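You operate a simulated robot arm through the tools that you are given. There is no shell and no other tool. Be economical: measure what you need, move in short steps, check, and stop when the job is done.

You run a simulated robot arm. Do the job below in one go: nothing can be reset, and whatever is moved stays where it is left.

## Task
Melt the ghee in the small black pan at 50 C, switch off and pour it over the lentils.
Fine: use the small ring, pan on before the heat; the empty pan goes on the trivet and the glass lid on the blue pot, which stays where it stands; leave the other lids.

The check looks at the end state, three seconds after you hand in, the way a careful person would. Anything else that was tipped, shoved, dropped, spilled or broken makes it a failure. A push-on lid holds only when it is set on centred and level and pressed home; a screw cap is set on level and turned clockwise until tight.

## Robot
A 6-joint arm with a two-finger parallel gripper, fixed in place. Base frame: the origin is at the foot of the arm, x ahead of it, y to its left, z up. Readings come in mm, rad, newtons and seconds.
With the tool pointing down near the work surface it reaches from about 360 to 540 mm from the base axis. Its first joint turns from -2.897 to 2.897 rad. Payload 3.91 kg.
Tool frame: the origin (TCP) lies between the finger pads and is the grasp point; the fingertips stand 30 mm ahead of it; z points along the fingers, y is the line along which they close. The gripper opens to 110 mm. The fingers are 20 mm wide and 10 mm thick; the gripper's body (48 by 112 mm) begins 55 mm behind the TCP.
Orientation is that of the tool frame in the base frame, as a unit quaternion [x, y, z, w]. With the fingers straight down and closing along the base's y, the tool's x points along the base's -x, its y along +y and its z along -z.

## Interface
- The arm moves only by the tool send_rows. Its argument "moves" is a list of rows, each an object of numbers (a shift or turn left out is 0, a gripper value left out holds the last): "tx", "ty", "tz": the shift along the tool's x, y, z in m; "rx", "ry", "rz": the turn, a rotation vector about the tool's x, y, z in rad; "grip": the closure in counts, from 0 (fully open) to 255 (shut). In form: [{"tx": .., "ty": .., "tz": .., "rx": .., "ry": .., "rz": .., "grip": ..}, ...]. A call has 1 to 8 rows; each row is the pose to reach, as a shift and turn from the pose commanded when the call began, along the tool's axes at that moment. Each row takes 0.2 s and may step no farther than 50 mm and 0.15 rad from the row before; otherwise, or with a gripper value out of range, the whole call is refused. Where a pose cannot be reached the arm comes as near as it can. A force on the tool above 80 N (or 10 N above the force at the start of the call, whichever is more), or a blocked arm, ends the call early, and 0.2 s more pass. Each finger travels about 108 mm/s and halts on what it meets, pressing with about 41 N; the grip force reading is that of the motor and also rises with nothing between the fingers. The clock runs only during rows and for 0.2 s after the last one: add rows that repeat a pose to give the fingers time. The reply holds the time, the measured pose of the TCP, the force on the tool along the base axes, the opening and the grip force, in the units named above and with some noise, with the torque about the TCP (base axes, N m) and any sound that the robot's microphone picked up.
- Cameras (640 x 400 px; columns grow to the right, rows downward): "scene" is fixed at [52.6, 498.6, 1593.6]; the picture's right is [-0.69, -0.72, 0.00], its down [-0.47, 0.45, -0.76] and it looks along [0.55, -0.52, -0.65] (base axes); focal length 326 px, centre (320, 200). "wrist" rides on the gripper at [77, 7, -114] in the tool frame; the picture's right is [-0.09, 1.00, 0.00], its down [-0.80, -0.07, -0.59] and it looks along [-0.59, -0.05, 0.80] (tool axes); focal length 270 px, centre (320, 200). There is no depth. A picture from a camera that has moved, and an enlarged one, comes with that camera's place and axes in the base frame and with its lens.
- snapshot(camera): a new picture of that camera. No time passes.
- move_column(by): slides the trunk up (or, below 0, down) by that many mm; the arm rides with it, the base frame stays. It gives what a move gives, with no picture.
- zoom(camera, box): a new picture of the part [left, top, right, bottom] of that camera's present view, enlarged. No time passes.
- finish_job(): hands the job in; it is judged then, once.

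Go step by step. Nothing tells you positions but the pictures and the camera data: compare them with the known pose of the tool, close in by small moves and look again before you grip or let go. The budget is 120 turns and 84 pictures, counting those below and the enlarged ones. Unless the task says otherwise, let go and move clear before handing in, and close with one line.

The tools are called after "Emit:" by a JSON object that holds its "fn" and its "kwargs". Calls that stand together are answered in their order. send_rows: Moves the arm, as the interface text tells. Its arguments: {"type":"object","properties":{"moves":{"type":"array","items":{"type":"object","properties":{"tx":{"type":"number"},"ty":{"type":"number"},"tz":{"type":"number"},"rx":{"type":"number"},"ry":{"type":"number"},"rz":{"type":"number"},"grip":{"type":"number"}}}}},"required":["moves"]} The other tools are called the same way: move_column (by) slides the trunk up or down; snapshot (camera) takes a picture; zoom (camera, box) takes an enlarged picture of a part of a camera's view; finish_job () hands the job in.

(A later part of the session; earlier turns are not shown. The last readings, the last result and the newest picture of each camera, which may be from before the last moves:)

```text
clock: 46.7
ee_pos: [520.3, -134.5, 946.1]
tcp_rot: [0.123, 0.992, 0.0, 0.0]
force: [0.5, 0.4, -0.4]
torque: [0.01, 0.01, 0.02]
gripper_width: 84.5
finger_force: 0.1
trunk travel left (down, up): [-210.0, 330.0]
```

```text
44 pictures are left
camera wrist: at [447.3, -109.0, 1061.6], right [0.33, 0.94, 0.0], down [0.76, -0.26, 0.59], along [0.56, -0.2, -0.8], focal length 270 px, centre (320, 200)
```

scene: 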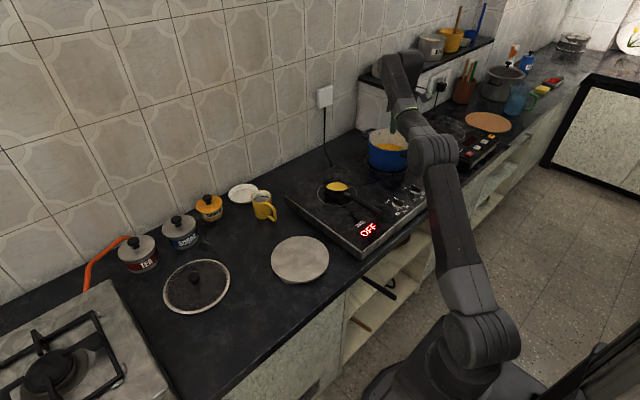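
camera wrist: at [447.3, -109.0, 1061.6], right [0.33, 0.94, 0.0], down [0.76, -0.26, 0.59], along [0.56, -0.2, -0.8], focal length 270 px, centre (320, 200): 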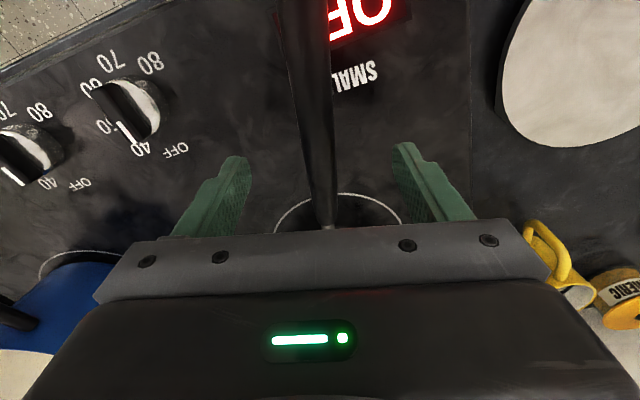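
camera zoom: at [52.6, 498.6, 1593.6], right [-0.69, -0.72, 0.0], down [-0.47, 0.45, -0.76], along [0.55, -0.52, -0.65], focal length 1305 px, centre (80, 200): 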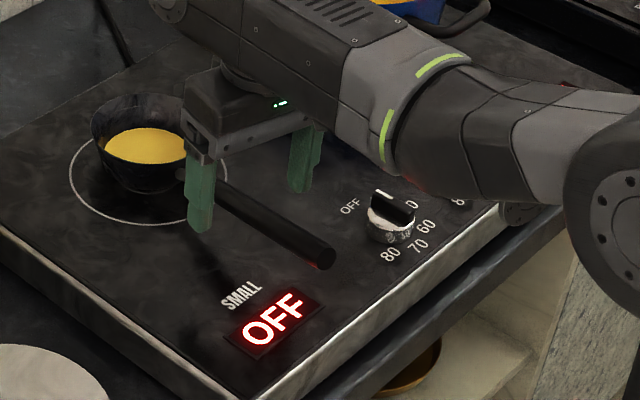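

The handle lies straight between the fingers. I'll descend, grip, and lift gently.

Emit:
{"fn": "send_rows", "kwargs": {"moves": [{"tz": 0.02}, {"tz": 0.0385}, {"tz": 0.0385, "grip": 150}, {"tz": 0.0385, "grip": 220}, {"tz": 0.0385, "grip": 255}, {"tz": 0.0385, "grip": 255}, {"tz": 0.0385, "grip": 255}]}}

Emit:
{"fn": "send_rows", "kwargs": {"moves": [{"tz": -0.005}, {"tz": -0.012}, {"tz": -0.02}, {"tz": -0.02}]}}

Emit:
{"fn": "move_column", "kwargs": {"by": 130}}

Emit:
{"fn": "zoom", "kwargs": {"camera": "scene", "box": [300, 120, 460, 220]}}

```text
clock: 48.3
ee_pos: [518.6, -135.1, 908.4]
tcp_rot: [0.123, 0.992, 0.0, 0.0]
force: [-0.7, 0.2, 0.1]
torque: [0.05, 0.06, 0.11]
gripper_width: 22.0
finger_force: 40.8
trunk travel left (down, up): [-210.0, 330.0]
```

```text
clock: 49.3
ee_pos: [519.8, -134.0, 927.2]
tcp_rot: [0.123, 0.992, -0.001, 0.0]
force: [-0.8, -0.1, -2.7]
torque: [0.09, 0.26, 0.0]
gripper_width: 21.9
finger_force: 40.9
trunk travel left (down, up): [-210.0, 330.0]
```

```text
clock: 50.9
ee_pos: [522.2, -134.8, 1056.5]
tcp_rot: [0.123, 0.992, 0.0, 0.0]
force: [-0.6, 0.5, -2.7]
torque: [0.04, 0.27, 0.0]
gripper_width: 22.4
finger_force: 40.8
trunk travel left (down, up): [-340.0, 200.0]
```

```text
4.00 times, centred on (380, 170) of scene
camera zoom: at [52.6, 498.6, 1593.6], right [-0.69, -0.72, 0.0], down [-0.47, 0.45, -0.76], along [0.55, -0.52, -0.65], focal length 1305 px, centre (80, 320)
```

zoom: 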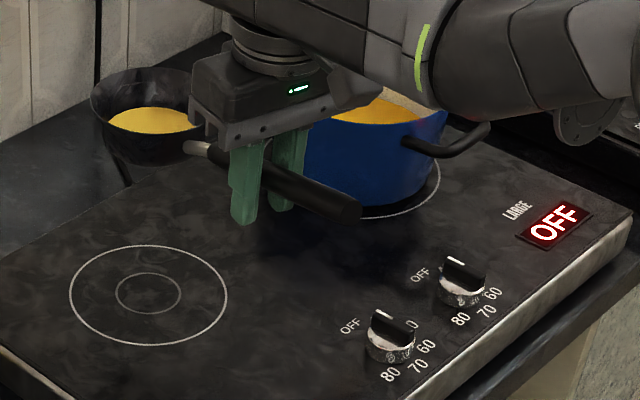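

The pan is level and held. I'll carry it smoothly over the pot, yawing the handle to about -0.55 rad.

Emit:
{"fn": "send_rows", "kwargs": {"moves": [{"tx": -0.003, "ty": -0.012, "rz": 0.015}, {"tx": -0.01, "ty": -0.038, "rz": 0.05}, {"tx": -0.02, "ty": -0.074, "rz": 0.1}, {"tx": -0.03, "ty": -0.112, "rz": 0.16}, {"tx": -0.04, "ty": -0.15, "rz": 0.22}, {"tx": -0.049, "ty": -0.185, "rz": 0.27}, {"tx": -0.0545, "ty": -0.205, "rz": 0.297}, {"tx": -0.0557, "ty": -0.2108, "rz": 0.305}]}}

Emit:
{"fn": "snapshot", "kwargs": {"camera": "wrist"}}

Emit:
{"fn": "zoom", "kwargs": {"camera": "scene", "box": [320, 80, 480, 180]}}

```text
clock: 52.7
ee_pos: [523.3, -353.3, 1059.3]
tcp_rot: [0.273, 0.962, -0.001, 0.0]
force: [-0.5, 0.3, -1.9]
torque: [0.14, 0.29, -0.06]
gripper_width: 22.1
finger_force: 40.7
trunk travel left (down, up): [-340.0, 200.0]
```

```text
42 pictures are left
camera wrist: at [462.3, -306.9, 1172.4], right [0.6, 0.8, 0.0], down [0.64, -0.48, 0.59], along [0.48, -0.36, -0.8], focal length 270 px, centre (320, 200)
```

wrist: 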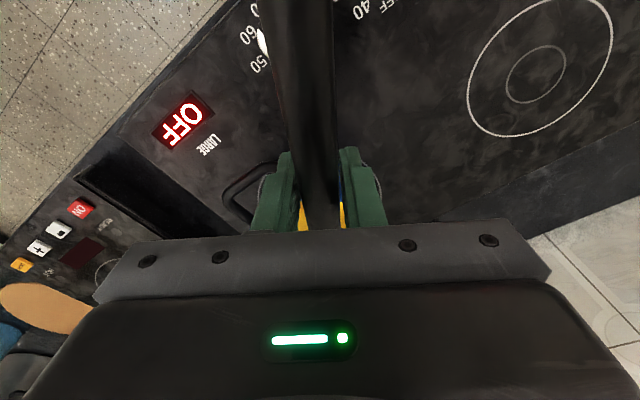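

```text
4.00 times, centred on (400, 130) of scene
camera zoom: at [52.6, 498.6, 1593.6], right [-0.69, -0.72, 0.0], down [-0.47, 0.45, -0.76], along [0.55, -0.52, -0.65], focal length 1305 px, centre (0, 480)
```

zoom: 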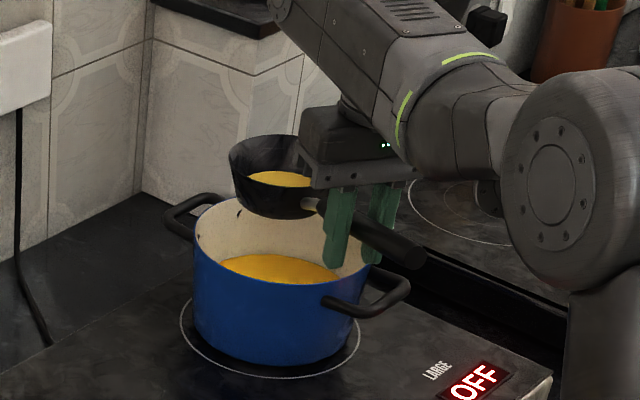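

The pan is over the pot. I'll lower 22 mm and begin tipping toward -y with a roll about the handle, checking the arm on the way.

Emit:
{"fn": "send_rows", "kwargs": {"moves": [{"tz": 0.01, "rx": -0.1}, {"tz": 0.02, "rx": -0.22}, {"tz": 0.022, "rx": -0.35}, {"tz": 0.022, "rx": -0.48}, {"tz": 0.022, "rx": -0.6}]}}

Emit:
{"fn": "zoom", "kwargs": {"camera": "scene", "box": [320, 80, 480, 180]}}

```text
clock: 53.9
ee_pos: [524.3, -353.0, 1035.4]
tcp_rot: [0.26, 0.919, 0.285, 0.081]
force: [-0.6, 0.3, -2.7]
torque: [0.13, 0.3, 0.01]
gripper_width: 22.2
finger_force: 41.3
trunk travel left (down, up): [-340.0, 200.0]
```

```text
4.00 times, centred on (400, 130) of scene
camera zoom: at [52.6, 498.6, 1593.6], right [-0.69, -0.72, 0.0], down [-0.47, 0.45, -0.76], along [0.55, -0.52, -0.65], focal length 1305 px, centre (0, 480)
```

zoom: 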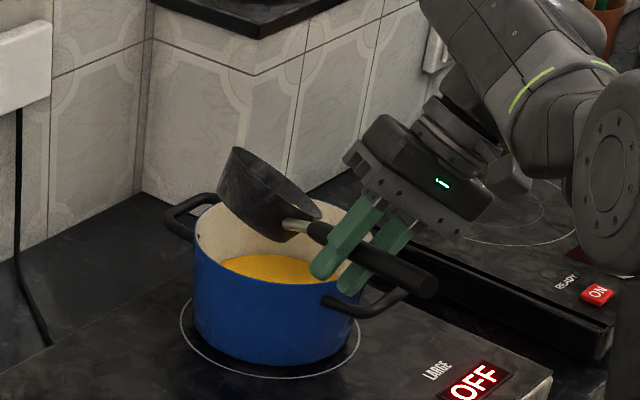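

Tilting works and the lip is inside the pot. I'll continue the roll to about 1.8 rad.

Emit:
{"fn": "send_rows", "kwargs": {"moves": [{"rx": -0.12}, {"rx": -0.24}, {"rx": -0.36}, {"rx": -0.48}, {"rx": -0.6}, {"rx": -0.72}, {"rx": -0.84}, {"rx": -0.95}]}}

Emit:
{"fn": "zoom", "kwargs": {"camera": "scene", "box": [320, 80, 480, 180]}}

```text
clock: 55.7
ee_pos: [523.0, -354.0, 1034.8]
tcp_rot: [0.194, 0.687, 0.673, 0.191]
force: [-0.3, -0.7, -2.3]
torque: [0.09, 0.29, 0.02]
gripper_width: 22.2
finger_force: 41.1
trunk travel left (down, up): [-340.0, 200.0]
```

```text
4.00 times, centred on (400, 130) of scene
camera zoom: at [52.6, 498.6, 1593.6], right [-0.69, -0.72, 0.0], down [-0.47, 0.45, -0.76], along [0.55, -0.52, -0.65], focal length 1305 px, centre (0, 480)
```

zoom: 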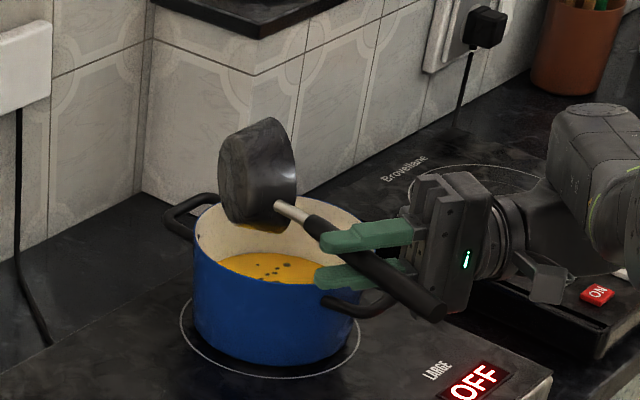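

Ghee is going in. I'll tip a bit more and hold for it to drain.

Emit:
{"fn": "send_rows", "kwargs": {"moves": [{"rx": -0.12}, {"rx": -0.24}, {"rx": -0.36}, {"rx": -0.45}, {"rx": -0.45}, {"rx": -0.45}, {"rx": -0.45}, {"rx": -0.45}]}}

Emit:
{"fn": "send_rows", "kwargs": {"moves": [{}, {}, {}, {}, {}, {}, {}, {}]}}

Emit:
{"fn": "zoom", "kwargs": {"camera": "scene", "box": [320, 80, 480, 180]}}

```text
clock: 57.5
ee_pos: [565.1, -341.4, 1050.1]
tcp_rot: [0.16, 0.52, 0.806, 0.235]
force: [-0.3, 0.5, -1.3]
torque: [0.07, 0.25, 0.04]
gripper_width: 21.9
finger_force: 40.8
out of reach, approached as far as the arm can: row 2, 3, 4, 5, 6, 7, 8
trunk travel left (down, up): [-340.0, 200.0]
```

```text
clock: 59.3
ee_pos: [566.4, -342.5, 1050.1]
tcp_rot: [0.16, 0.521, 0.805, 0.235]
force: [0.0, 0.0, -1.8]
torque: [0.1, 0.25, 0.0]
gripper_width: 22.0
finger_force: 40.9
trunk travel left (down, up): [-340.0, 200.0]
```

```text
4.00 times, centred on (400, 130) of scene
camera zoom: at [52.6, 498.6, 1593.6], right [-0.69, -0.72, 0.0], down [-0.47, 0.45, -0.76], along [0.55, -0.52, -0.65], focal length 1305 px, centre (0, 480)
```

zoom: 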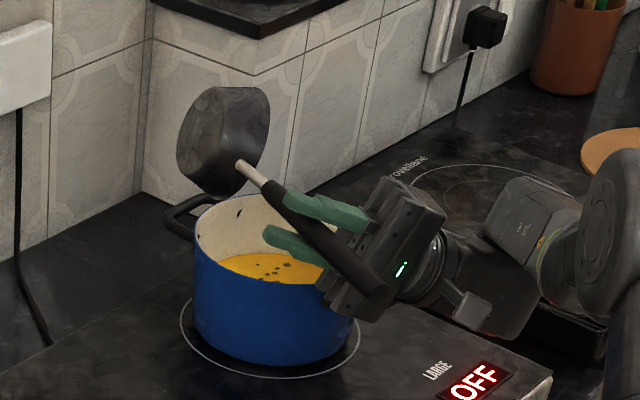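

The last roll hit a reach limit and pushed the pan about 42 mm outward. I'll roll back to 1.55 rad while returning over the pot's middle, then inspect.

Emit:
{"fn": "send_rows", "kwargs": {"moves": [{"rx": 0.12, "tx": 0.007, "ty": 0.003, "tz": -0.0075}, {"rx": 0.24, "tx": 0.0143, "ty": 0.0065, "tz": -0.015}, {"rx": 0.36, "tx": 0.021, "ty": 0.01, "tz": -0.0225}, {"rx": 0.44, "tx": 0.0287, "ty": 0.0131, "tz": -0.0303}, {"rx": 0.44, "tx": 0.0287, "ty": 0.0131, "tz": -0.0303}, {"rx": 0.44, "tx": 0.0287, "ty": 0.0131, "tz": -0.0303}]}}

Emit:
{"fn": "snapshot", "kwargs": {"camera": "scene"}}

Emit:
{"fn": "zoom", "kwargs": {"camera": "scene", "box": [340, 100, 436, 160]}}

```text
clock: 60.7
ee_pos: [524.0, -354.2, 1047.0]
tcp_rot: [0.194, 0.685, 0.676, 0.191]
force: [-0.5, 0.3, -2.5]
torque: [0.07, 0.23, -0.01]
gripper_width: 22.0
finger_force: 41.3
trunk travel left (down, up): [-340.0, 200.0]
```

```text
37 pictures are left
```

scene: 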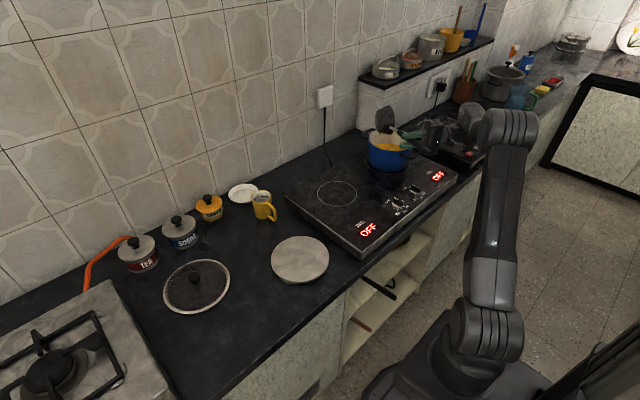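

```text
6.67 times, centred on (388, 130) of scene
camera zoom: at [52.6, 498.6, 1593.6], right [-0.69, -0.72, 0.0], down [-0.47, 0.45, -0.76], along [0.55, -0.52, -0.65], focal length 2175 px, centre (-133, 667)
```

zoom: 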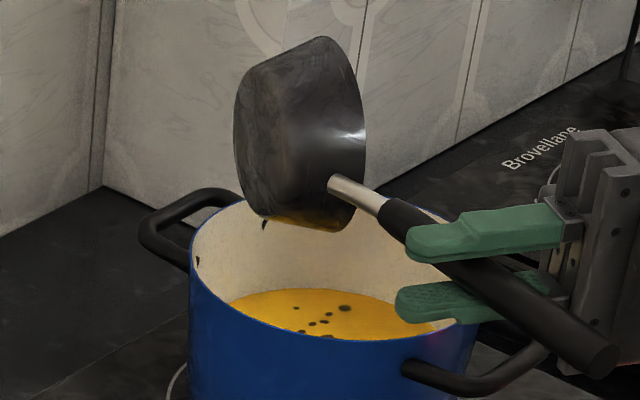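

Most is out, with perhaps a film on the lip. I'll tip 0.14 more within reach and hold to let it drain.

Emit:
{"fn": "send_rows", "kwargs": {"moves": [{"rx": -0.07}, {"rx": -0.14}, {"rx": -0.14}, {"rx": -0.14}, {"rx": -0.14}, {"rx": -0.14}, {"rx": -0.14}, {"rx": -0.14}]}}

Emit:
{"fn": "zoom", "kwargs": {"camera": "scene", "box": [340, 100, 436, 160]}}

```text
clock: 62.5
ee_pos: [523.2, -355.2, 1047.2]
tcp_rot: [0.182, 0.635, 0.722, 0.206]
force: [-0.8, -0.2, -2.1]
torque: [0.09, 0.26, 0.02]
gripper_width: 22.3
finger_force: 41.5
trunk travel left (down, up): [-340.0, 200.0]
```

```text
6.67 times, centred on (388, 130) of scene
camera zoom: at [52.6, 498.6, 1593.6], right [-0.69, -0.72, 0.0], down [-0.47, 0.45, -0.76], along [0.55, -0.52, -0.65], focal length 2175 px, centre (-133, 667)
```

zoom: 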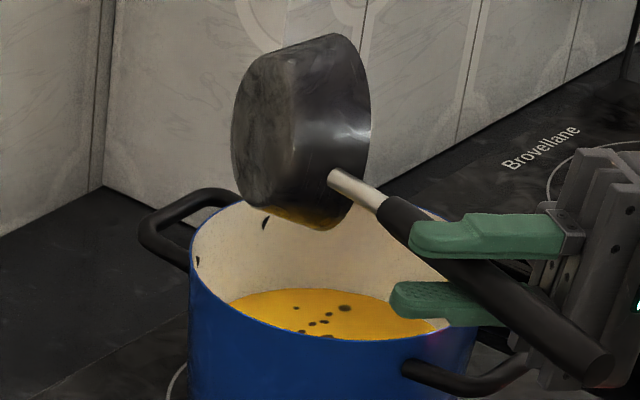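

The yellow tint looks like a reflection of the lentils. I'll roll the pan back to level over the pot and look inside it.

Emit:
{"fn": "send_rows", "kwargs": {"moves": [{"rx": 0.12}, {"rx": 0.26}, {"rx": 0.4}, {"rx": 0.54}, {"rx": 0.68}, {"rx": 0.82}, {"rx": 0.96}, {"rx": 1.1}]}}

Emit:
{"fn": "send_rows", "kwargs": {"moves": [{"rx": 0.14}, {"rx": 0.28}, {"rx": 0.42}, {"rx": 0.54}, {"rx": 0.595}, {"rx": 0.595}]}}

Emit:
{"fn": "zoom", "kwargs": {"camera": "scene", "box": [340, 90, 468, 170]}}

```text
clock: 64.3
ee_pos: [524.2, -354.3, 1047.1]
tcp_rot: [0.26, 0.92, 0.283, 0.08]
force: [0.5, -0.7, -1.7]
torque: [0.12, 0.26, 0.02]
gripper_width: 21.8
finger_force: 41.0
trunk travel left (down, up): [-340.0, 200.0]
```

```text
clock: 65.7
ee_pos: [523.8, -353.4, 1044.3]
tcp_rot: [0.272, 0.962, 0.001, 0.0]
force: [0.1, 0.2, -1.4]
torque: [0.12, 0.22, 0.04]
gripper_width: 22.0
finger_force: 40.9
trunk travel left (down, up): [-340.0, 200.0]
```

```text
5.00 times, centred on (404, 130) of scene
camera zoom: at [52.6, 498.6, 1593.6], right [-0.69, -0.72, 0.0], down [-0.47, 0.45, -0.76], along [0.55, -0.52, -0.65], focal length 1631 px, centre (-100, 550)
```

zoom: 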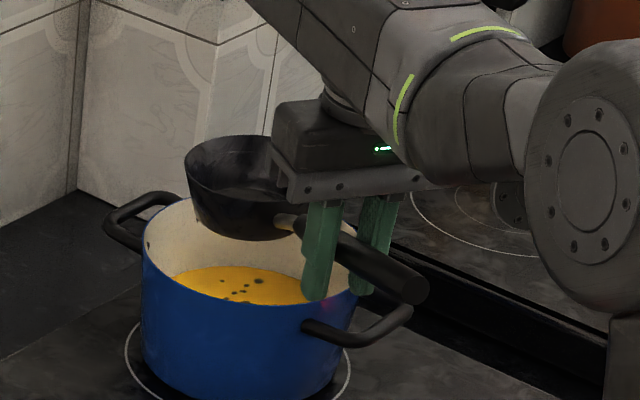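

The pan is empty. I'll carry it back above the trivet, centre about (550, 111).

Emit:
{"fn": "send_rows", "kwargs": {"moves": [{"tx": 0.0253, "ty": 0.0262, "rz": -0.021}, {"tx": 0.0506, "ty": 0.0524, "rz": -0.043}, {"tx": 0.0759, "ty": 0.0786, "rz": -0.064}, {"tx": 0.1012, "ty": 0.1047, "rz": -0.086}, {"tx": 0.1265, "ty": 0.1309, "rz": -0.107}, {"tx": 0.1517, "ty": 0.157, "rz": -0.129}, {"tx": 0.1768, "ty": 0.1831, "rz": -0.15}]}}

Emit:
{"fn": "send_rows", "kwargs": {"moves": [{"tx": 0.0211, "ty": 0.0296, "rz": -0.022}, {"tx": 0.0421, "ty": 0.0593, "rz": -0.044}, {"tx": 0.0632, "ty": 0.0889, "rz": -0.066}, {"tx": 0.0842, "ty": 0.1186, "rz": -0.088}, {"tx": 0.1053, "ty": 0.1482, "rz": -0.11}, {"tx": 0.1263, "ty": 0.1779, "rz": -0.132}, {"tx": 0.1474, "ty": 0.2075, "rz": -0.155}, {"tx": 0.1474, "ty": 0.2075, "rz": -0.155}]}}

Emit:
{"fn": "move_column", "kwargs": {"by": -130}}

Emit:
{"fn": "zoom", "kwargs": {"camera": "scene", "box": [220, 200, 380, 300]}}

```text
clock: 67.3
ee_pos: [468.7, -104.4, 1047.5]
tcp_rot: [0.199, 0.98, 0.003, 0.001]
force: [0.3, -0.7, -3.0]
torque: [0.15, 0.2, 0.01]
gripper_width: 22.2
finger_force: 40.2
trunk travel left (down, up): [-340.0, 200.0]
```

```text
clock: 69.1
ee_pos: [412.7, 142.3, 1048.1]
tcp_rot: [0.123, 0.992, 0.003, 0.001]
force: [-0.3, 0.3, -2.6]
torque: [0.08, 0.26, 0.02]
gripper_width: 22.1
finger_force: 41.1
trunk travel left (down, up): [-340.0, 200.0]
```

```text
clock: 70.6
ee_pos: [412.2, 142.0, 917.5]
tcp_rot: [0.122, 0.992, 0.002, 0.001]
force: [1.3, 0.6, -2.6]
torque: [0.02, 0.23, -0.02]
gripper_width: 22.0
finger_force: 41.1
trunk travel left (down, up): [-210.0, 330.0]
```

```text
4.00 times, centred on (300, 250) of scene
camera zoom: at [52.6, 498.6, 1593.6], right [-0.69, -0.72, 0.0], down [-0.47, 0.45, -0.76], along [0.55, -0.52, -0.65], focal length 1305 px, centre (400, 0)
```

zoom: 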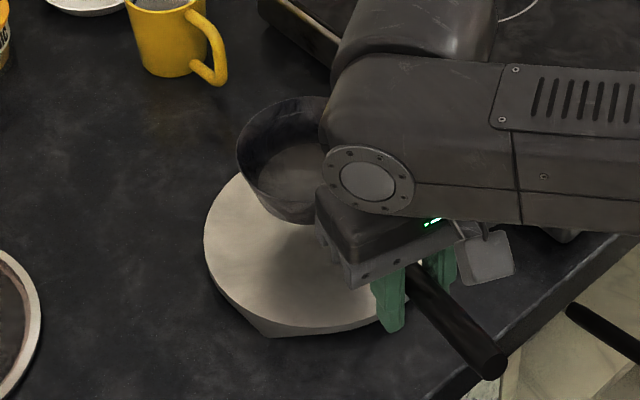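

The pan is about 10 mm off centre to the left in the picture. I'll correct that and lower to contact.

Emit:
{"fn": "send_rows", "kwargs": {"moves": [{"tx": 0.0028, "ty": -0.003, "tz": 0.02}, {"tx": 0.0056, "ty": -0.0065, "tz": 0.042}, {"tx": 0.0056, "ty": -0.0065, "tz": 0.042}]}}

Emit:
{"fn": "send_rows", "kwargs": {"moves": [{"tz": 0.003}, {"tz": 0.003}]}}

Emit:
{"fn": "send_rows", "kwargs": {"moves": [{"tz": 0.002}, {"tz": 0.002}]}}

```text
clock: 71.4
ee_pos: [404.7, 136.1, 875.5]
tcp_rot: [0.124, 0.992, 0.003, 0.001]
force: [-1.0, 0.2, -1.9]
torque: [0.07, 0.26, 0.01]
gripper_width: 22.1
finger_force: 41.2
trunk travel left (down, up): [-210.0, 330.0]
```

```text
clock: 72.0
ee_pos: [406.0, 136.6, 873.9]
tcp_rot: [0.123, 0.992, 0.003, 0.001]
force: [0.9, 0.0, -1.3]
torque: [0.02, 0.1, 0.02]
gripper_width: 22.2
finger_force: 41.3
trunk travel left (down, up): [-210.0, 330.0]
```

```text
clock: 72.6
ee_pos: [405.5, 137.7, 870.7]
tcp_rot: [0.123, 0.992, 0.002, 0.003]
force: [-2.1, -0.1, 7.1]
torque: [-0.33, -1.22, -0.1]
gripper_width: 21.9
finger_force: 40.4
trunk travel left (down, up): [-210.0, 330.0]
```

Contact at about z=872. I'll ease up 1 mm, release and rise.

Emit:
{"fn": "send_rows", "kwargs": {"moves": [{"tz": -0.001}, {"tz": -0.001}]}}

Emit:
{"fn": "send_rows", "kwargs": {"moves": [{"grip": 200}, {"grip": 150}, {"grip": 60}, {"grip": 60}, {"grip": 60}]}}

Emit:
{"fn": "move_column", "kwargs": {"by": 200}}

Emit:
{"fn": "snapshot", "kwargs": {"camera": "wrist"}}

Emit:
{"fn": "zoom", "kwargs": {"camera": "scene", "box": [140, 200, 364, 340]}}

```text
clock: 73.2
ee_pos: [405.3, 137.3, 872.3]
tcp_rot: [0.124, 0.992, 0.002, 0.0]
force: [0.8, -0.8, 3.3]
torque: [-0.17, -0.67, -0.07]
gripper_width: 22.1
finger_force: 40.9
trunk travel left (down, up): [-210.0, 330.0]
```

```text
clock: 74.4
ee_pos: [405.2, 136.4, 871.9]
tcp_rot: [0.123, 0.992, 0.002, 0.002]
force: [0.5, -0.1, 0.0]
torque: [-0.03, -0.02, -0.01]
gripper_width: 84.1
finger_force: 0.1
trunk travel left (down, up): [-210.0, 330.0]
```

```text
clock: 76.6
ee_pos: [405.5, 136.5, 1071.7]
tcp_rot: [0.122, 0.993, 0.003, 0.001]
force: [0.6, 0.0, 0.5]
torque: [0.02, -0.04, -0.02]
gripper_width: 84.1
finger_force: 0.0
trunk travel left (down, up): [-410.0, 130.0]
```

```text
32 pictures are left
camera wrist: at [332.2, 162.3, 1187.1], right [0.33, 0.94, 0.0], down [0.76, -0.27, 0.6], along [0.56, -0.19, -0.8], focal length 270 px, centre (320, 200)
```

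wrist: 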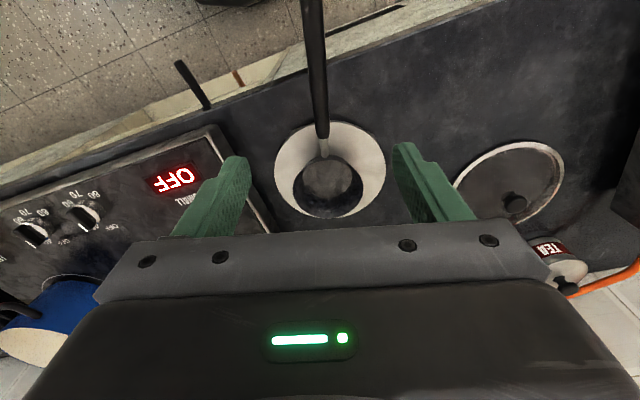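

```text
2.86 times, centred on (252, 270) of scene
camera zoom: at [52.6, 498.6, 1593.6], right [-0.69, -0.72, 0.0], down [-0.47, 0.45, -0.76], along [0.55, -0.52, -0.65], focal length 932 px, centre (514, 0)
```

zoom: 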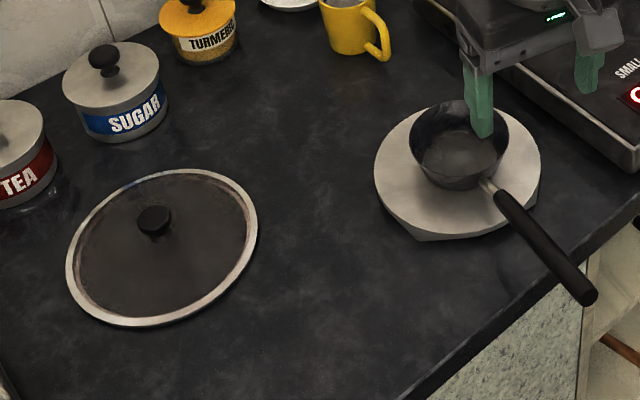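

The empty pan sits on the trivet. The glass lid's centre is near (680, 381) with its knob around z=845, so I'll move above it and look.

Emit:
{"fn": "send_rows", "kwargs": {"moves": [{"tx": -0.0254, "ty": 0.0374, "tz": 0.009, "rz": -0.03}, {"tx": -0.0508, "ty": 0.0749, "tz": 0.018, "rz": -0.06}, {"tx": -0.0761, "ty": 0.1123, "tz": 0.026, "rz": -0.09}, {"tx": -0.1015, "ty": 0.1498, "tz": 0.035, "rz": -0.12}, {"tx": -0.1269, "ty": 0.1872, "tz": 0.044, "rz": -0.15}, {"tx": -0.1523, "ty": 0.2246, "tz": 0.053, "rz": -0.18}, {"tx": -0.1776, "ty": 0.2621, "tz": 0.061, "rz": -0.21}, {"tx": -0.203, "ty": 0.2995, "tz": 0.07, "rz": -0.2446}]}}

Emit:
{"fn": "snapshot", "kwargs": {"camera": "wrist"}}

Emit:
{"fn": "snapshot", "kwargs": {"camera": "scene"}}

```text
clock: 78.4
ee_pos: [677.4, 381.2, 999.9]
tcp_rot: [0.0, 1.0, 0.002, 0.0]
force: [0.6, -0.5, -0.2]
torque: [0.0, 0.0, 0.0]
gripper_width: 84.3
finger_force: 0.1
trunk travel left (down, up): [-410.0, 130.0]
```

```text
30 pictures are left
camera wrist: at [600.5, 386.9, 1115.6], right [0.09, 1.0, 0.0], down [0.8, -0.07, 0.59], along [0.59, -0.05, -0.8], focal length 270 px, centre (320, 200)
```

wrist: 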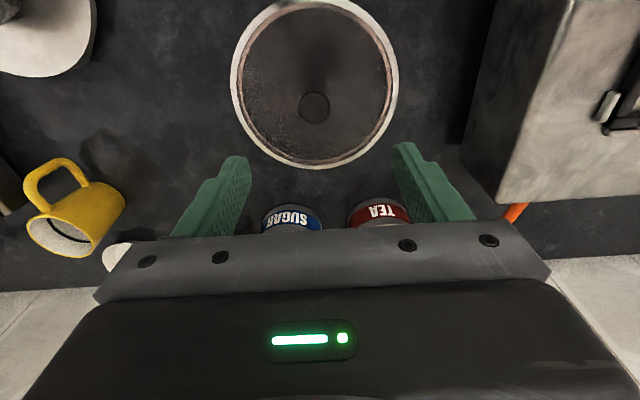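

```text
29 pictures are left
```

scene: 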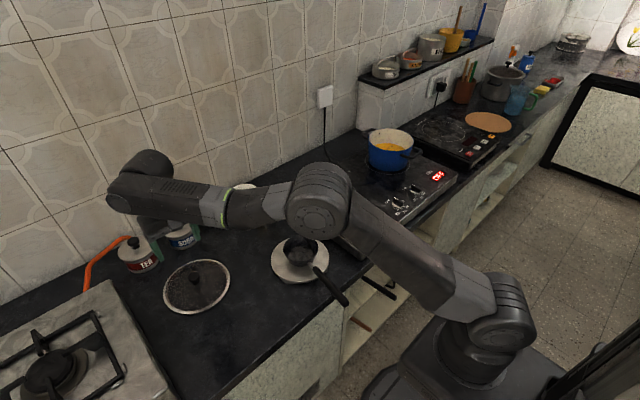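

The lid centre refines to about (684, 374). I'll shift onto it, narrow the fingers, and lower the trunk by 90 mm.

Emit:
{"fn": "send_rows", "kwargs": {"moves": [{"tx": -0.0065, "ty": -0.007, "grip": 100}, {"tx": -0.0065, "ty": -0.007, "grip": 100}]}}

Emit:
{"fn": "move_column", "kwargs": {"by": -90}}

Emit:
{"fn": "zoom", "kwargs": {"camera": "wrist", "box": [160, 0, 480, 200]}}

Emit:
{"fn": "zoom", "kwargs": {"camera": "scene", "box": [130, 230, 258, 310]}}

```text
clock: 79.0
ee_pos: [683.3, 373.4, 1002.3]
tcp_rot: [0.001, 1.0, 0.002, 0.001]
force: [-0.5, -0.2, -0.1]
torque: [0.01, 0.0, -0.01]
gripper_width: 66.9
finger_force: 0.0
trunk travel left (down, up): [-410.0, 130.0]
```

```text
clock: 80.3
ee_pos: [683.2, 372.1, 911.1]
tcp_rot: [0.001, 1.0, 0.002, 0.002]
force: [-0.6, 0.2, -0.3]
torque: [-0.01, 0.03, -0.01]
gripper_width: 66.9
finger_force: 0.1
trunk travel left (down, up): [-320.0, 220.0]
```

```text
2.00 times, centred on (320, 100) of wrist
camera zoom: at [605.4, 379.3, 1027.9], right [0.09, 1.0, 0.0], down [0.8, -0.08, 0.6], along [0.59, -0.05, -0.8], focal length 541 px, centre (320, 400)
```

zoom: 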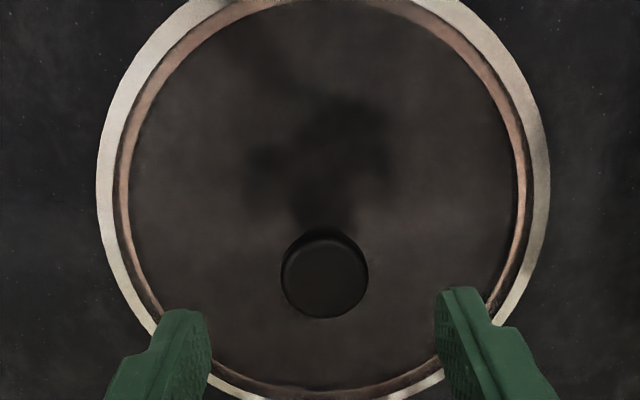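

```text
5.00 times, centred on (194, 270) of scene
camera zoom: at [52.6, 498.6, 1593.6], right [-0.69, -0.72, 0.0], down [-0.47, 0.45, -0.76], along [0.55, -0.52, -0.65], focal length 1631 px, centre (950, -150)
```

zoom: 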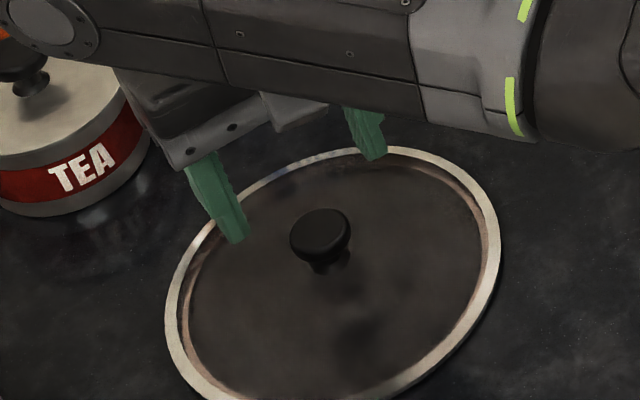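

The knob is at about (683.5, 375) with its cap between z 840 and 853. I'll descend so the fingertips sit near z=829, then check before closing.

Emit:
{"fn": "send_rows", "kwargs": {"moves": [{"ty": 0.003, "tz": 0.02}, {"ty": 0.003, "tz": 0.04}, {"ty": 0.003, "tz": 0.052}, {"ty": 0.003, "tz": 0.052}]}}

Emit:
{"fn": "zoom", "kwargs": {"camera": "wrist", "box": [160, 50, 480, 250]}}

Emit:
{"fn": "zoom", "kwargs": {"camera": "scene", "box": [130, 230, 258, 310]}}

```text
clock: 81.3
ee_pos: [682.1, 375.1, 859.9]
tcp_rot: [0.0, 1.0, 0.002, 0.002]
force: [-0.2, 1.2, 0.3]
torque: [-0.01, 0.03, 0.0]
gripper_width: 66.9
finger_force: 0.0
trunk travel left (down, up): [-320.0, 220.0]
```

```text
2.00 times, centred on (320, 150) of wrist
camera zoom: at [604.7, 381.8, 974.6], right [0.09, 1.0, 0.0], down [0.8, -0.08, 0.6], along [0.59, -0.05, -0.8], focal length 541 px, centre (320, 300)
```

zoom: 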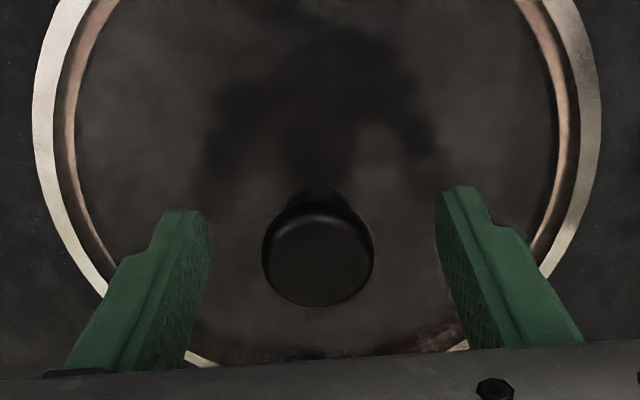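

```text
5.00 times, centred on (194, 270) of scene
camera zoom: at [52.6, 498.6, 1593.6], right [-0.69, -0.72, 0.0], down [-0.47, 0.45, -0.76], along [0.55, -0.52, -0.65], focal length 1631 px, centre (950, -150)
```

zoom: 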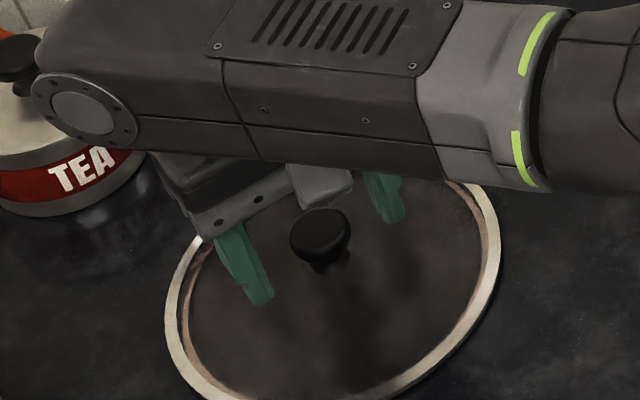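

Emit:
{"fn": "send_rows", "kwargs": {"moves": [{"tx": 0.002, "grip": 150}, {"tx": 0.002, "grip": 200}, {"tx": 0.002, "grip": 255}, {"tx": 0.002, "grip": 255}, {"tx": 0.002, "grip": 255}]}}

Emit:
{"fn": "zoom", "kwargs": {"camera": "scene", "box": [130, 230, 258, 310]}}

```text
clock: 82.5
ee_pos: [678.7, 376.3, 859.7]
tcp_rot: [0.0, 1.0, 0.001, 0.002]
force: [-0.1, -0.2, 2.0]
torque: [-0.06, 0.04, -0.12]
gripper_width: 30.5
finger_force: 41.0
trunk travel left (down, up): [-320.0, 220.0]
```

```text
5.00 times, centred on (194, 270) of scene
camera zoom: at [52.6, 498.6, 1593.6], right [-0.69, -0.72, 0.0], down [-0.47, 0.45, -0.76], along [0.55, -0.52, -0.65], focal length 1631 px, centre (950, -150)
```

zoom: 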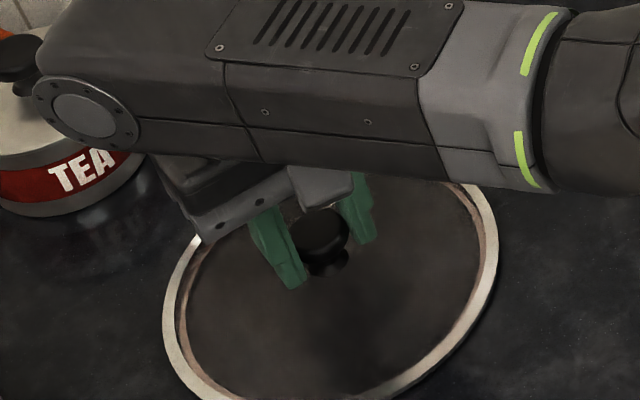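

Gripped on the 30 mm cap. I'll lift and check that the lid stays level.

Emit:
{"fn": "send_rows", "kwargs": {"moves": [{"tz": -0.008}, {"tz": -0.02}, {"tz": -0.03}, {"tz": -0.03}]}}

Emit:
{"fn": "zoom", "kwargs": {"camera": "scene", "box": [130, 220, 258, 300]}}

```text
clock: 83.5
ee_pos: [678.9, 375.5, 890.8]
tcp_rot: [0.001, 1.0, 0.002, 0.001]
force: [-0.2, 0.5, -2.8]
torque: [-0.02, 0.02, -0.01]
gripper_width: 30.1
finger_force: 40.6
trunk travel left (down, up): [-320.0, 220.0]
```

```text
5.00 times, centred on (194, 260) of scene
camera zoom: at [52.6, 498.6, 1593.6], right [-0.69, -0.72, 0.0], down [-0.47, 0.45, -0.76], along [0.55, -0.52, -0.65], focal length 1631 px, centre (950, -100)
```

zoom: 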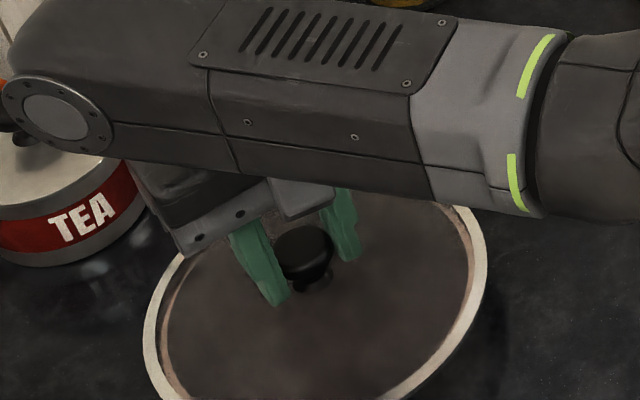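

The lid lifts level. I'll raise the trunk and carry it across to the pot in three legs.

Emit:
{"fn": "move_column", "kwargs": {"by": 200}}

Emit:
{"fn": "send_rows", "kwargs": {"moves": [{"tx": 0.001, "ty": -0.02}, {"tx": 0.003, "ty": -0.055}, {"tx": 0.004, "ty": -0.095}, {"tx": 0.006, "ty": -0.14}, {"tx": 0.0065, "ty": -0.185}, {"tx": 0.007, "ty": -0.23}, {"tx": 0.007, "ty": -0.276}]}}

Emit:
{"fn": "send_rows", "kwargs": {"moves": [{"tx": 0.001, "ty": -0.04}, {"tx": 0.002, "ty": -0.08}, {"tx": 0.003, "ty": -0.12}, {"tx": 0.004, "ty": -0.16}, {"tx": 0.005, "ty": -0.2}, {"tx": 0.006, "ty": -0.238}, {"tx": 0.007, "ty": -0.276}]}}

Emit:
{"fn": "send_rows", "kwargs": {"moves": [{"tx": 0.001, "ty": -0.04}, {"tx": 0.002, "ty": -0.08}, {"tx": 0.003, "ty": -0.12}, {"tx": 0.004, "ty": -0.16}, {"tx": 0.005, "ty": -0.2}, {"tx": 0.006, "ty": -0.238}, {"tx": 0.007, "ty": -0.268}, {"tx": 0.007, "ty": -0.276}]}}

Emit:
{"fn": "snapshot", "kwargs": {"camera": "scene"}}

Emit:
{"fn": "zoom", "kwargs": {"camera": "scene", "box": [320, 80, 480, 180]}}

```text
clock: 85.6
ee_pos: [680.7, 376.7, 1088.2]
tcp_rot: [0.002, 1.0, 0.001, 0.002]
force: [0.0, -0.1, -2.8]
torque: [0.04, 0.01, -0.05]
gripper_width: 30.2
finger_force: 40.9
trunk travel left (down, up): [-520.0, 20.0]
```

```text
clock: 87.2
ee_pos: [675.2, 100.0, 1086.7]
tcp_rot: [0.001, 1.0, 0.002, 0.002]
force: [0.4, 0.2, -1.8]
torque: [0.01, 0.03, 0.01]
gripper_width: 30.0
finger_force: 41.2
trunk travel left (down, up): [-520.0, 20.0]
```

```text
clock: 88.8
ee_pos: [666.7, -177.1, 1091.6]
tcp_rot: [0.001, 1.0, 0.003, 0.001]
force: [0.3, -0.4, -2.3]
torque: [0.02, 0.04, 0.01]
gripper_width: 30.1
finger_force: 41.4
trunk travel left (down, up): [-520.0, 20.0]
```

```text
clock: 90.6
ee_pos: [659.2, -450.6, 1087.1]
tcp_rot: [0.002, 1.0, 0.004, 0.001]
force: [0.6, 0.8, -2.5]
torque: [-0.03, 0.02, 0.01]
gripper_width: 30.0
finger_force: 40.8
trunk travel left (down, up): [-520.0, 20.0]
```

```text
22 pictures are left
```

scene: 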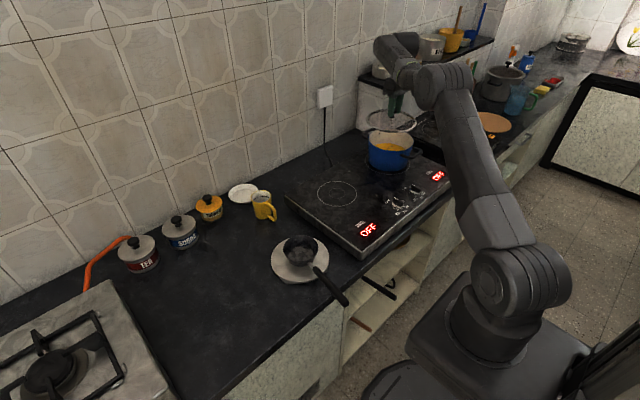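

```text
4.00 times, centred on (400, 130) of scene
camera zoom: at [52.6, 498.6, 1593.6], right [-0.69, -0.72, 0.0], down [-0.47, 0.45, -0.76], along [0.55, -0.52, -0.65], focal length 1305 px, centre (0, 480)
```

zoom: 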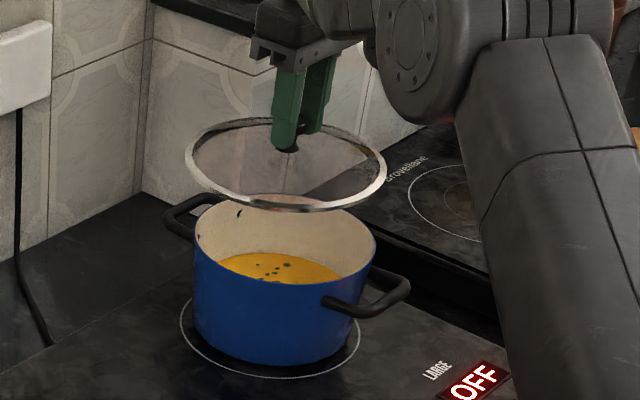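

The lid is above the pot. I'll lower to about 20 mm over the rim, where the alignment can be judged with little parallax.

Emit:
{"fn": "move_column", "kwargs": {"by": -63}}

Emit:
{"fn": "zoom", "kwargs": {"camera": "scene", "box": [350, 105, 430, 155]}}

Emit:
{"fn": "snapshot", "kwargs": {"camera": "wrist"}}

```text
clock: 91.7
ee_pos: [659.7, -451.3, 1023.9]
tcp_rot: [0.001, 1.0, 0.002, 0.0]
force: [-0.4, -0.5, -2.4]
torque: [0.02, -0.01, 0.02]
gripper_width: 29.9
finger_force: 40.6
trunk travel left (down, up): [-457.0, 83.0]
```

```text
8.00 times, centred on (390, 130) of scene
camera zoom: at [52.6, 498.6, 1593.6], right [-0.69, -0.72, 0.0], down [-0.47, 0.45, -0.76], along [0.55, -0.52, -0.65], focal length 2610 px, centre (-240, 760)
```

zoom: 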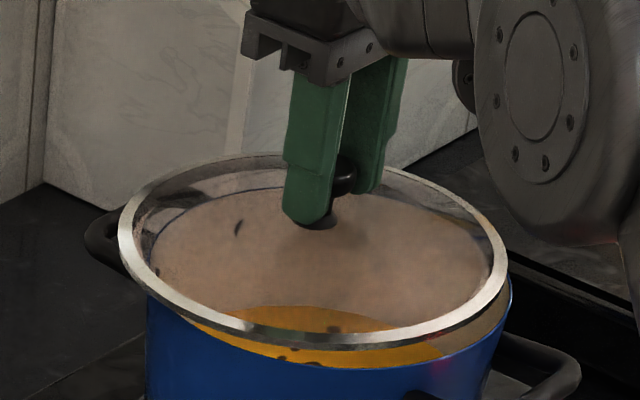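

```text
19 pictures are left
camera wrist: at [581.6, -445.0, 1138.7], right [0.09, 1.0, 0.0], down [0.8, -0.08, 0.6], along [0.59, -0.05, -0.8], focal length 270 px, centre (320, 200)
```

wrist: 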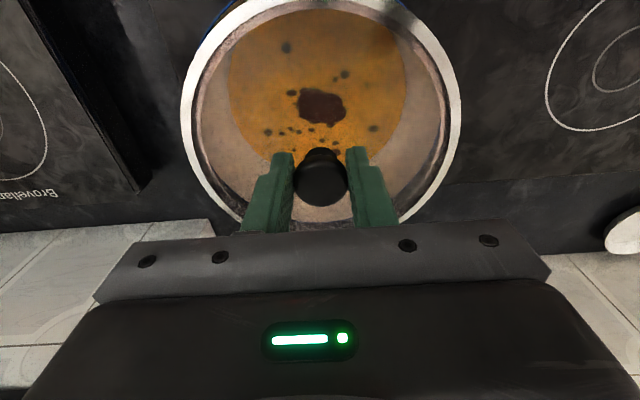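

Emit:
{"fn": "zoom", "kwargs": {"camera": "wrist", "box": [160, 0, 480, 200]}}

```text
2.00 times, centred on (320, 100) of wrist
camera zoom: at [581.6, -445.0, 1138.7], right [0.09, 1.0, 0.0], down [0.8, -0.08, 0.6], along [0.59, -0.05, -0.8], focal length 541 px, centre (320, 400)
```

zoom: 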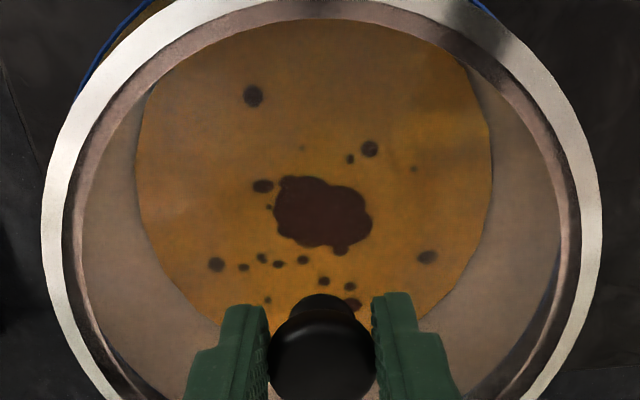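

The lid's centre is about (663, -450) and the pot's about (654, -452), so I'll shift by (-9.5, -2.5) and recheck.

Emit:
{"fn": "send_rows", "kwargs": {"moves": [{"tx": 0.005, "ty": -0.001}, {"tx": 0.0095, "ty": -0.0025}, {"tx": 0.0095, "ty": -0.0025}]}}

Emit:
{"fn": "zoom", "kwargs": {"camera": "scene", "box": [350, 105, 430, 155]}}

Emit:
{"fn": "zoom", "kwargs": {"camera": "wrist", "box": [160, 0, 480, 200]}}

```text
clock: 92.5
ee_pos: [650.2, -454.5, 1024.4]
tcp_rot: [0.001, 1.0, 0.002, 0.001]
force: [0.0, -0.4, -2.3]
torque: [-0.01, 0.0, 0.02]
gripper_width: 29.8
finger_force: 41.1
trunk travel left (down, up): [-457.0, 83.0]
```

```text
8.00 times, centred on (390, 130) of scene
camera zoom: at [52.6, 498.6, 1593.6], right [-0.69, -0.72, 0.0], down [-0.47, 0.45, -0.76], along [0.55, -0.52, -0.65], focal length 2610 px, centre (-240, 760)
```

zoom: 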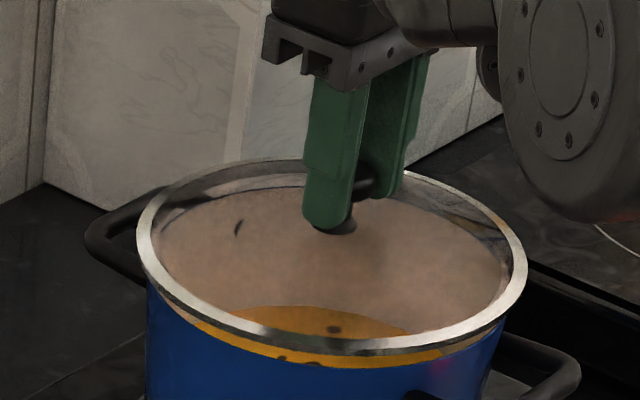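

```text
2.00 times, centred on (320, 100) of wrist
camera zoom: at [572.4, -447.8, 1138.8], right [0.09, 1.0, 0.0], down [0.8, -0.08, 0.6], along [0.59, -0.05, -0.8], focal length 541 px, centre (320, 400)
```

zoom: 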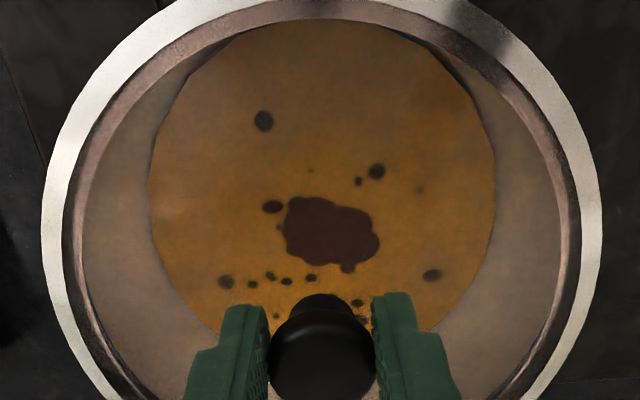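

The centres now match in both views. I'll lower gently until contact.

Emit:
{"fn": "send_rows", "kwargs": {"moves": [{"tz": 0.004}, {"tz": 0.007}, {"tz": 0.007}]}}

Emit:
{"fn": "send_rows", "kwargs": {"moves": [{"tz": 0.002}, {"tz": 0.002}]}}

Emit:
{"fn": "send_rows", "kwargs": {"moves": [{"tz": 0.002}, {"tz": 0.002}]}}

Emit:
{"fn": "zoom", "kwargs": {"camera": "scene", "box": [350, 105, 430, 155]}}

```text
clock: 93.2
ee_pos: [650.0, -453.3, 1016.7]
tcp_rot: [0.002, 1.0, 0.002, 0.001]
force: [0.0, -0.2, -2.5]
torque: [-0.02, 0.03, 0.0]
gripper_width: 29.9
finger_force: 41.0
trunk travel left (down, up): [-457.0, 83.0]
```

```text
clock: 93.8
ee_pos: [648.7, -453.4, 1014.6]
tcp_rot: [0.001, 1.0, 0.002, 0.001]
force: [-0.3, 0.7, -1.3]
torque: [-0.02, 0.06, -0.03]
gripper_width: 30.0
finger_force: 40.7
trunk travel left (down, up): [-457.0, 83.0]
```

```text
clock: 94.5
ee_pos: [648.9, -454.7, 1014.4]
tcp_rot: [0.001, 1.0, 0.001, 0.002]
force: [2.8, 1.6, 9.2]
torque: [-0.05, 0.64, -0.07]
gripper_width: 29.9
finger_force: 41.2
trunk travel left (down, up): [-457.0, 83.0]
```

```text
8.00 times, centred on (390, 130) of scene
camera zoom: at [52.6, 498.6, 1593.6], right [-0.69, -0.72, 0.0], down [-0.47, 0.45, -0.76], along [0.55, -0.52, -0.65], focal length 2610 px, centre (-240, 760)
```

zoom: 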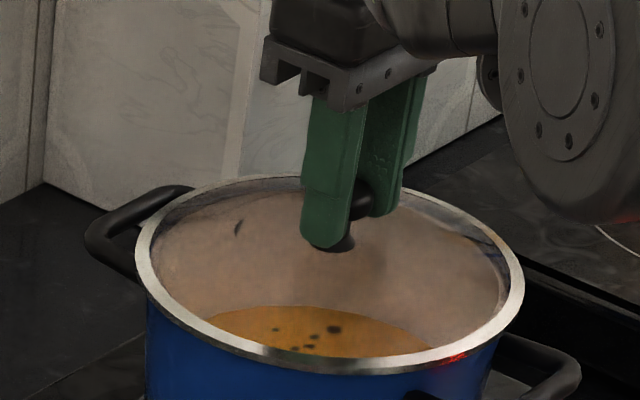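

Contact, with a small bias toward the near side. I'll shift 1.5 mm outward and press on in small steps, watching the torque.

Emit:
{"fn": "send_rows", "kwargs": {"moves": [{"tx": -0.0015}, {"tx": -0.0015, "tz": 0.001}, {"tx": -0.0015, "tz": 0.001}]}}

Emit:
{"fn": "send_rows", "kwargs": {"moves": [{"tz": 0.002}, {"tz": 0.002}]}}

Emit:
{"fn": "zoom", "kwargs": {"camera": "scene", "box": [350, 105, 430, 155]}}

```text
clock: 95.2
ee_pos: [649.5, -454.6, 1014.5]
tcp_rot: [0.001, 1.0, 0.0, 0.002]
force: [1.6, -6.2, 18.6]
torque: [-0.12, 0.76, -0.13]
gripper_width: 30.0
finger_force: 40.9
trunk travel left (down, up): [-457.0, 83.0]
```

```text
clock: 95.8
ee_pos: [649.4, -453.7, 1012.7]
tcp_rot: [0.001, 1.0, 0.001, 0.004]
force: [-0.2, -7.2, 29.0]
torque: [-0.19, -0.23, -0.21]
gripper_width: 30.3
finger_force: 41.1
trunk travel left (down, up): [-457.0, 83.0]
```

```text
8.00 times, centred on (390, 130) of scene
camera zoom: at [52.6, 498.6, 1593.6], right [-0.69, -0.72, 0.0], down [-0.47, 0.45, -0.76], along [0.55, -0.52, -0.65], focal length 2610 px, centre (-240, 760)
```

zoom: 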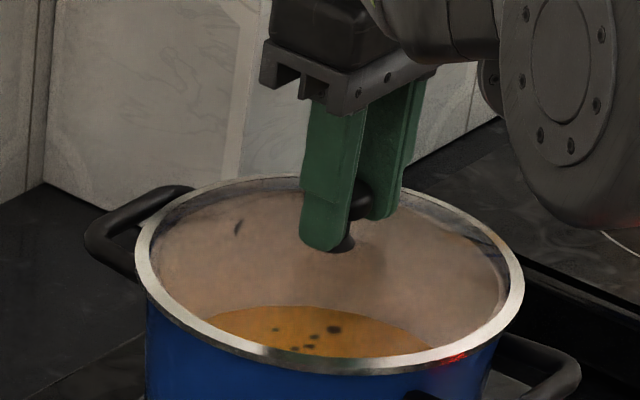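

The lid is seated evenly at 29 N with almost no torque. I'll ease off, open and rise.

Emit:
{"fn": "send_rows", "kwargs": {"moves": [{"tz": -0.002}, {"tz": -0.003}]}}

Emit:
{"fn": "send_rows", "kwargs": {"moves": [{"grip": 235}, {"grip": 210}, {"grip": 160}, {"grip": 120}, {"grip": 120}]}}

Emit:
{"fn": "move_column", "kwargs": {"by": 80}}

Emit:
{"fn": "zoom", "kwargs": {"camera": "scene", "box": [350, 105, 430, 155]}}

Emit:
{"fn": "snapshot", "kwargs": {"camera": "wrist"}}

```text
clock: 96.5
ee_pos: [649.3, -454.1, 1011.7]
tcp_rot: [0.002, 1.0, 0.003, 0.003]
force: [-2.1, -5.8, 15.8]
torque: [-0.2, -0.97, -0.21]
gripper_width: 29.9
finger_force: 40.9
trunk travel left (down, up): [-457.0, 83.0]
```

```text
clock: 97.7
ee_pos: [651.2, -453.1, 1013.2]
tcp_rot: [0.001, 1.0, 0.002, 0.002]
force: [-0.3, -0.3, -0.2]
torque: [0.02, 0.02, 0.0]
gripper_width: 58.3
finger_force: 0.0
trunk travel left (down, up): [-457.0, 83.0]
```

```text
clock: 98.8
ee_pos: [651.7, -454.3, 1093.0]
tcp_rot: [0.001, 1.0, 0.003, 0.001]
force: [0.1, 0.2, 0.7]
torque: [-0.02, -0.03, -0.02]
gripper_width: 58.2
finger_force: 0.0
trunk travel left (down, up): [-537.0, 3.0]
```

```text
8.00 times, centred on (390, 130) of scene
camera zoom: at [52.6, 498.6, 1593.6], right [-0.69, -0.72, 0.0], down [-0.47, 0.45, -0.76], along [0.55, -0.52, -0.65], focal length 2610 px, centre (-240, 760)
```

zoom: 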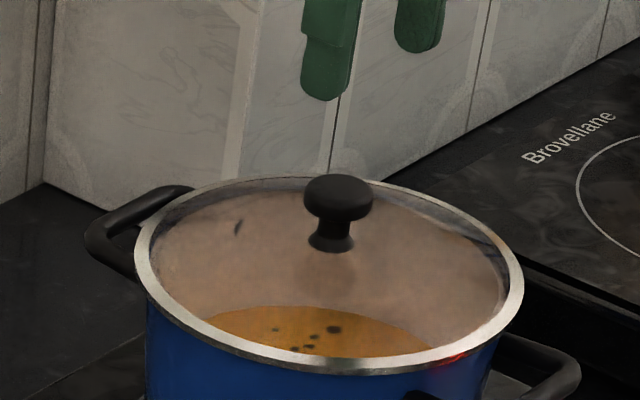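

```text
12 pictures are left
camera wrist: at [573.6, -447.4, 1207.3], right [0.09, 1.0, 0.0], down [0.8, -0.08, 0.6], along [0.59, -0.05, -0.8], focal length 270 px, centre (320, 200)
```

wrist: 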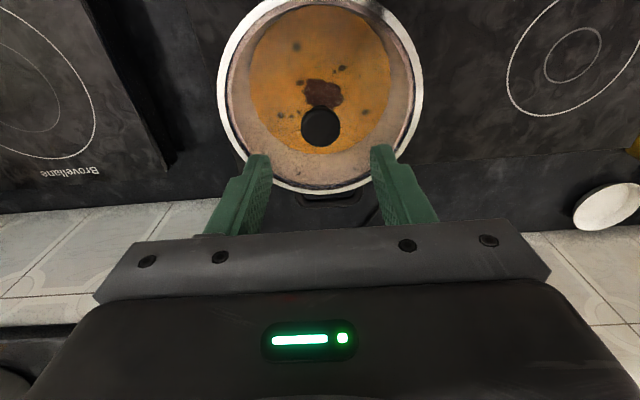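

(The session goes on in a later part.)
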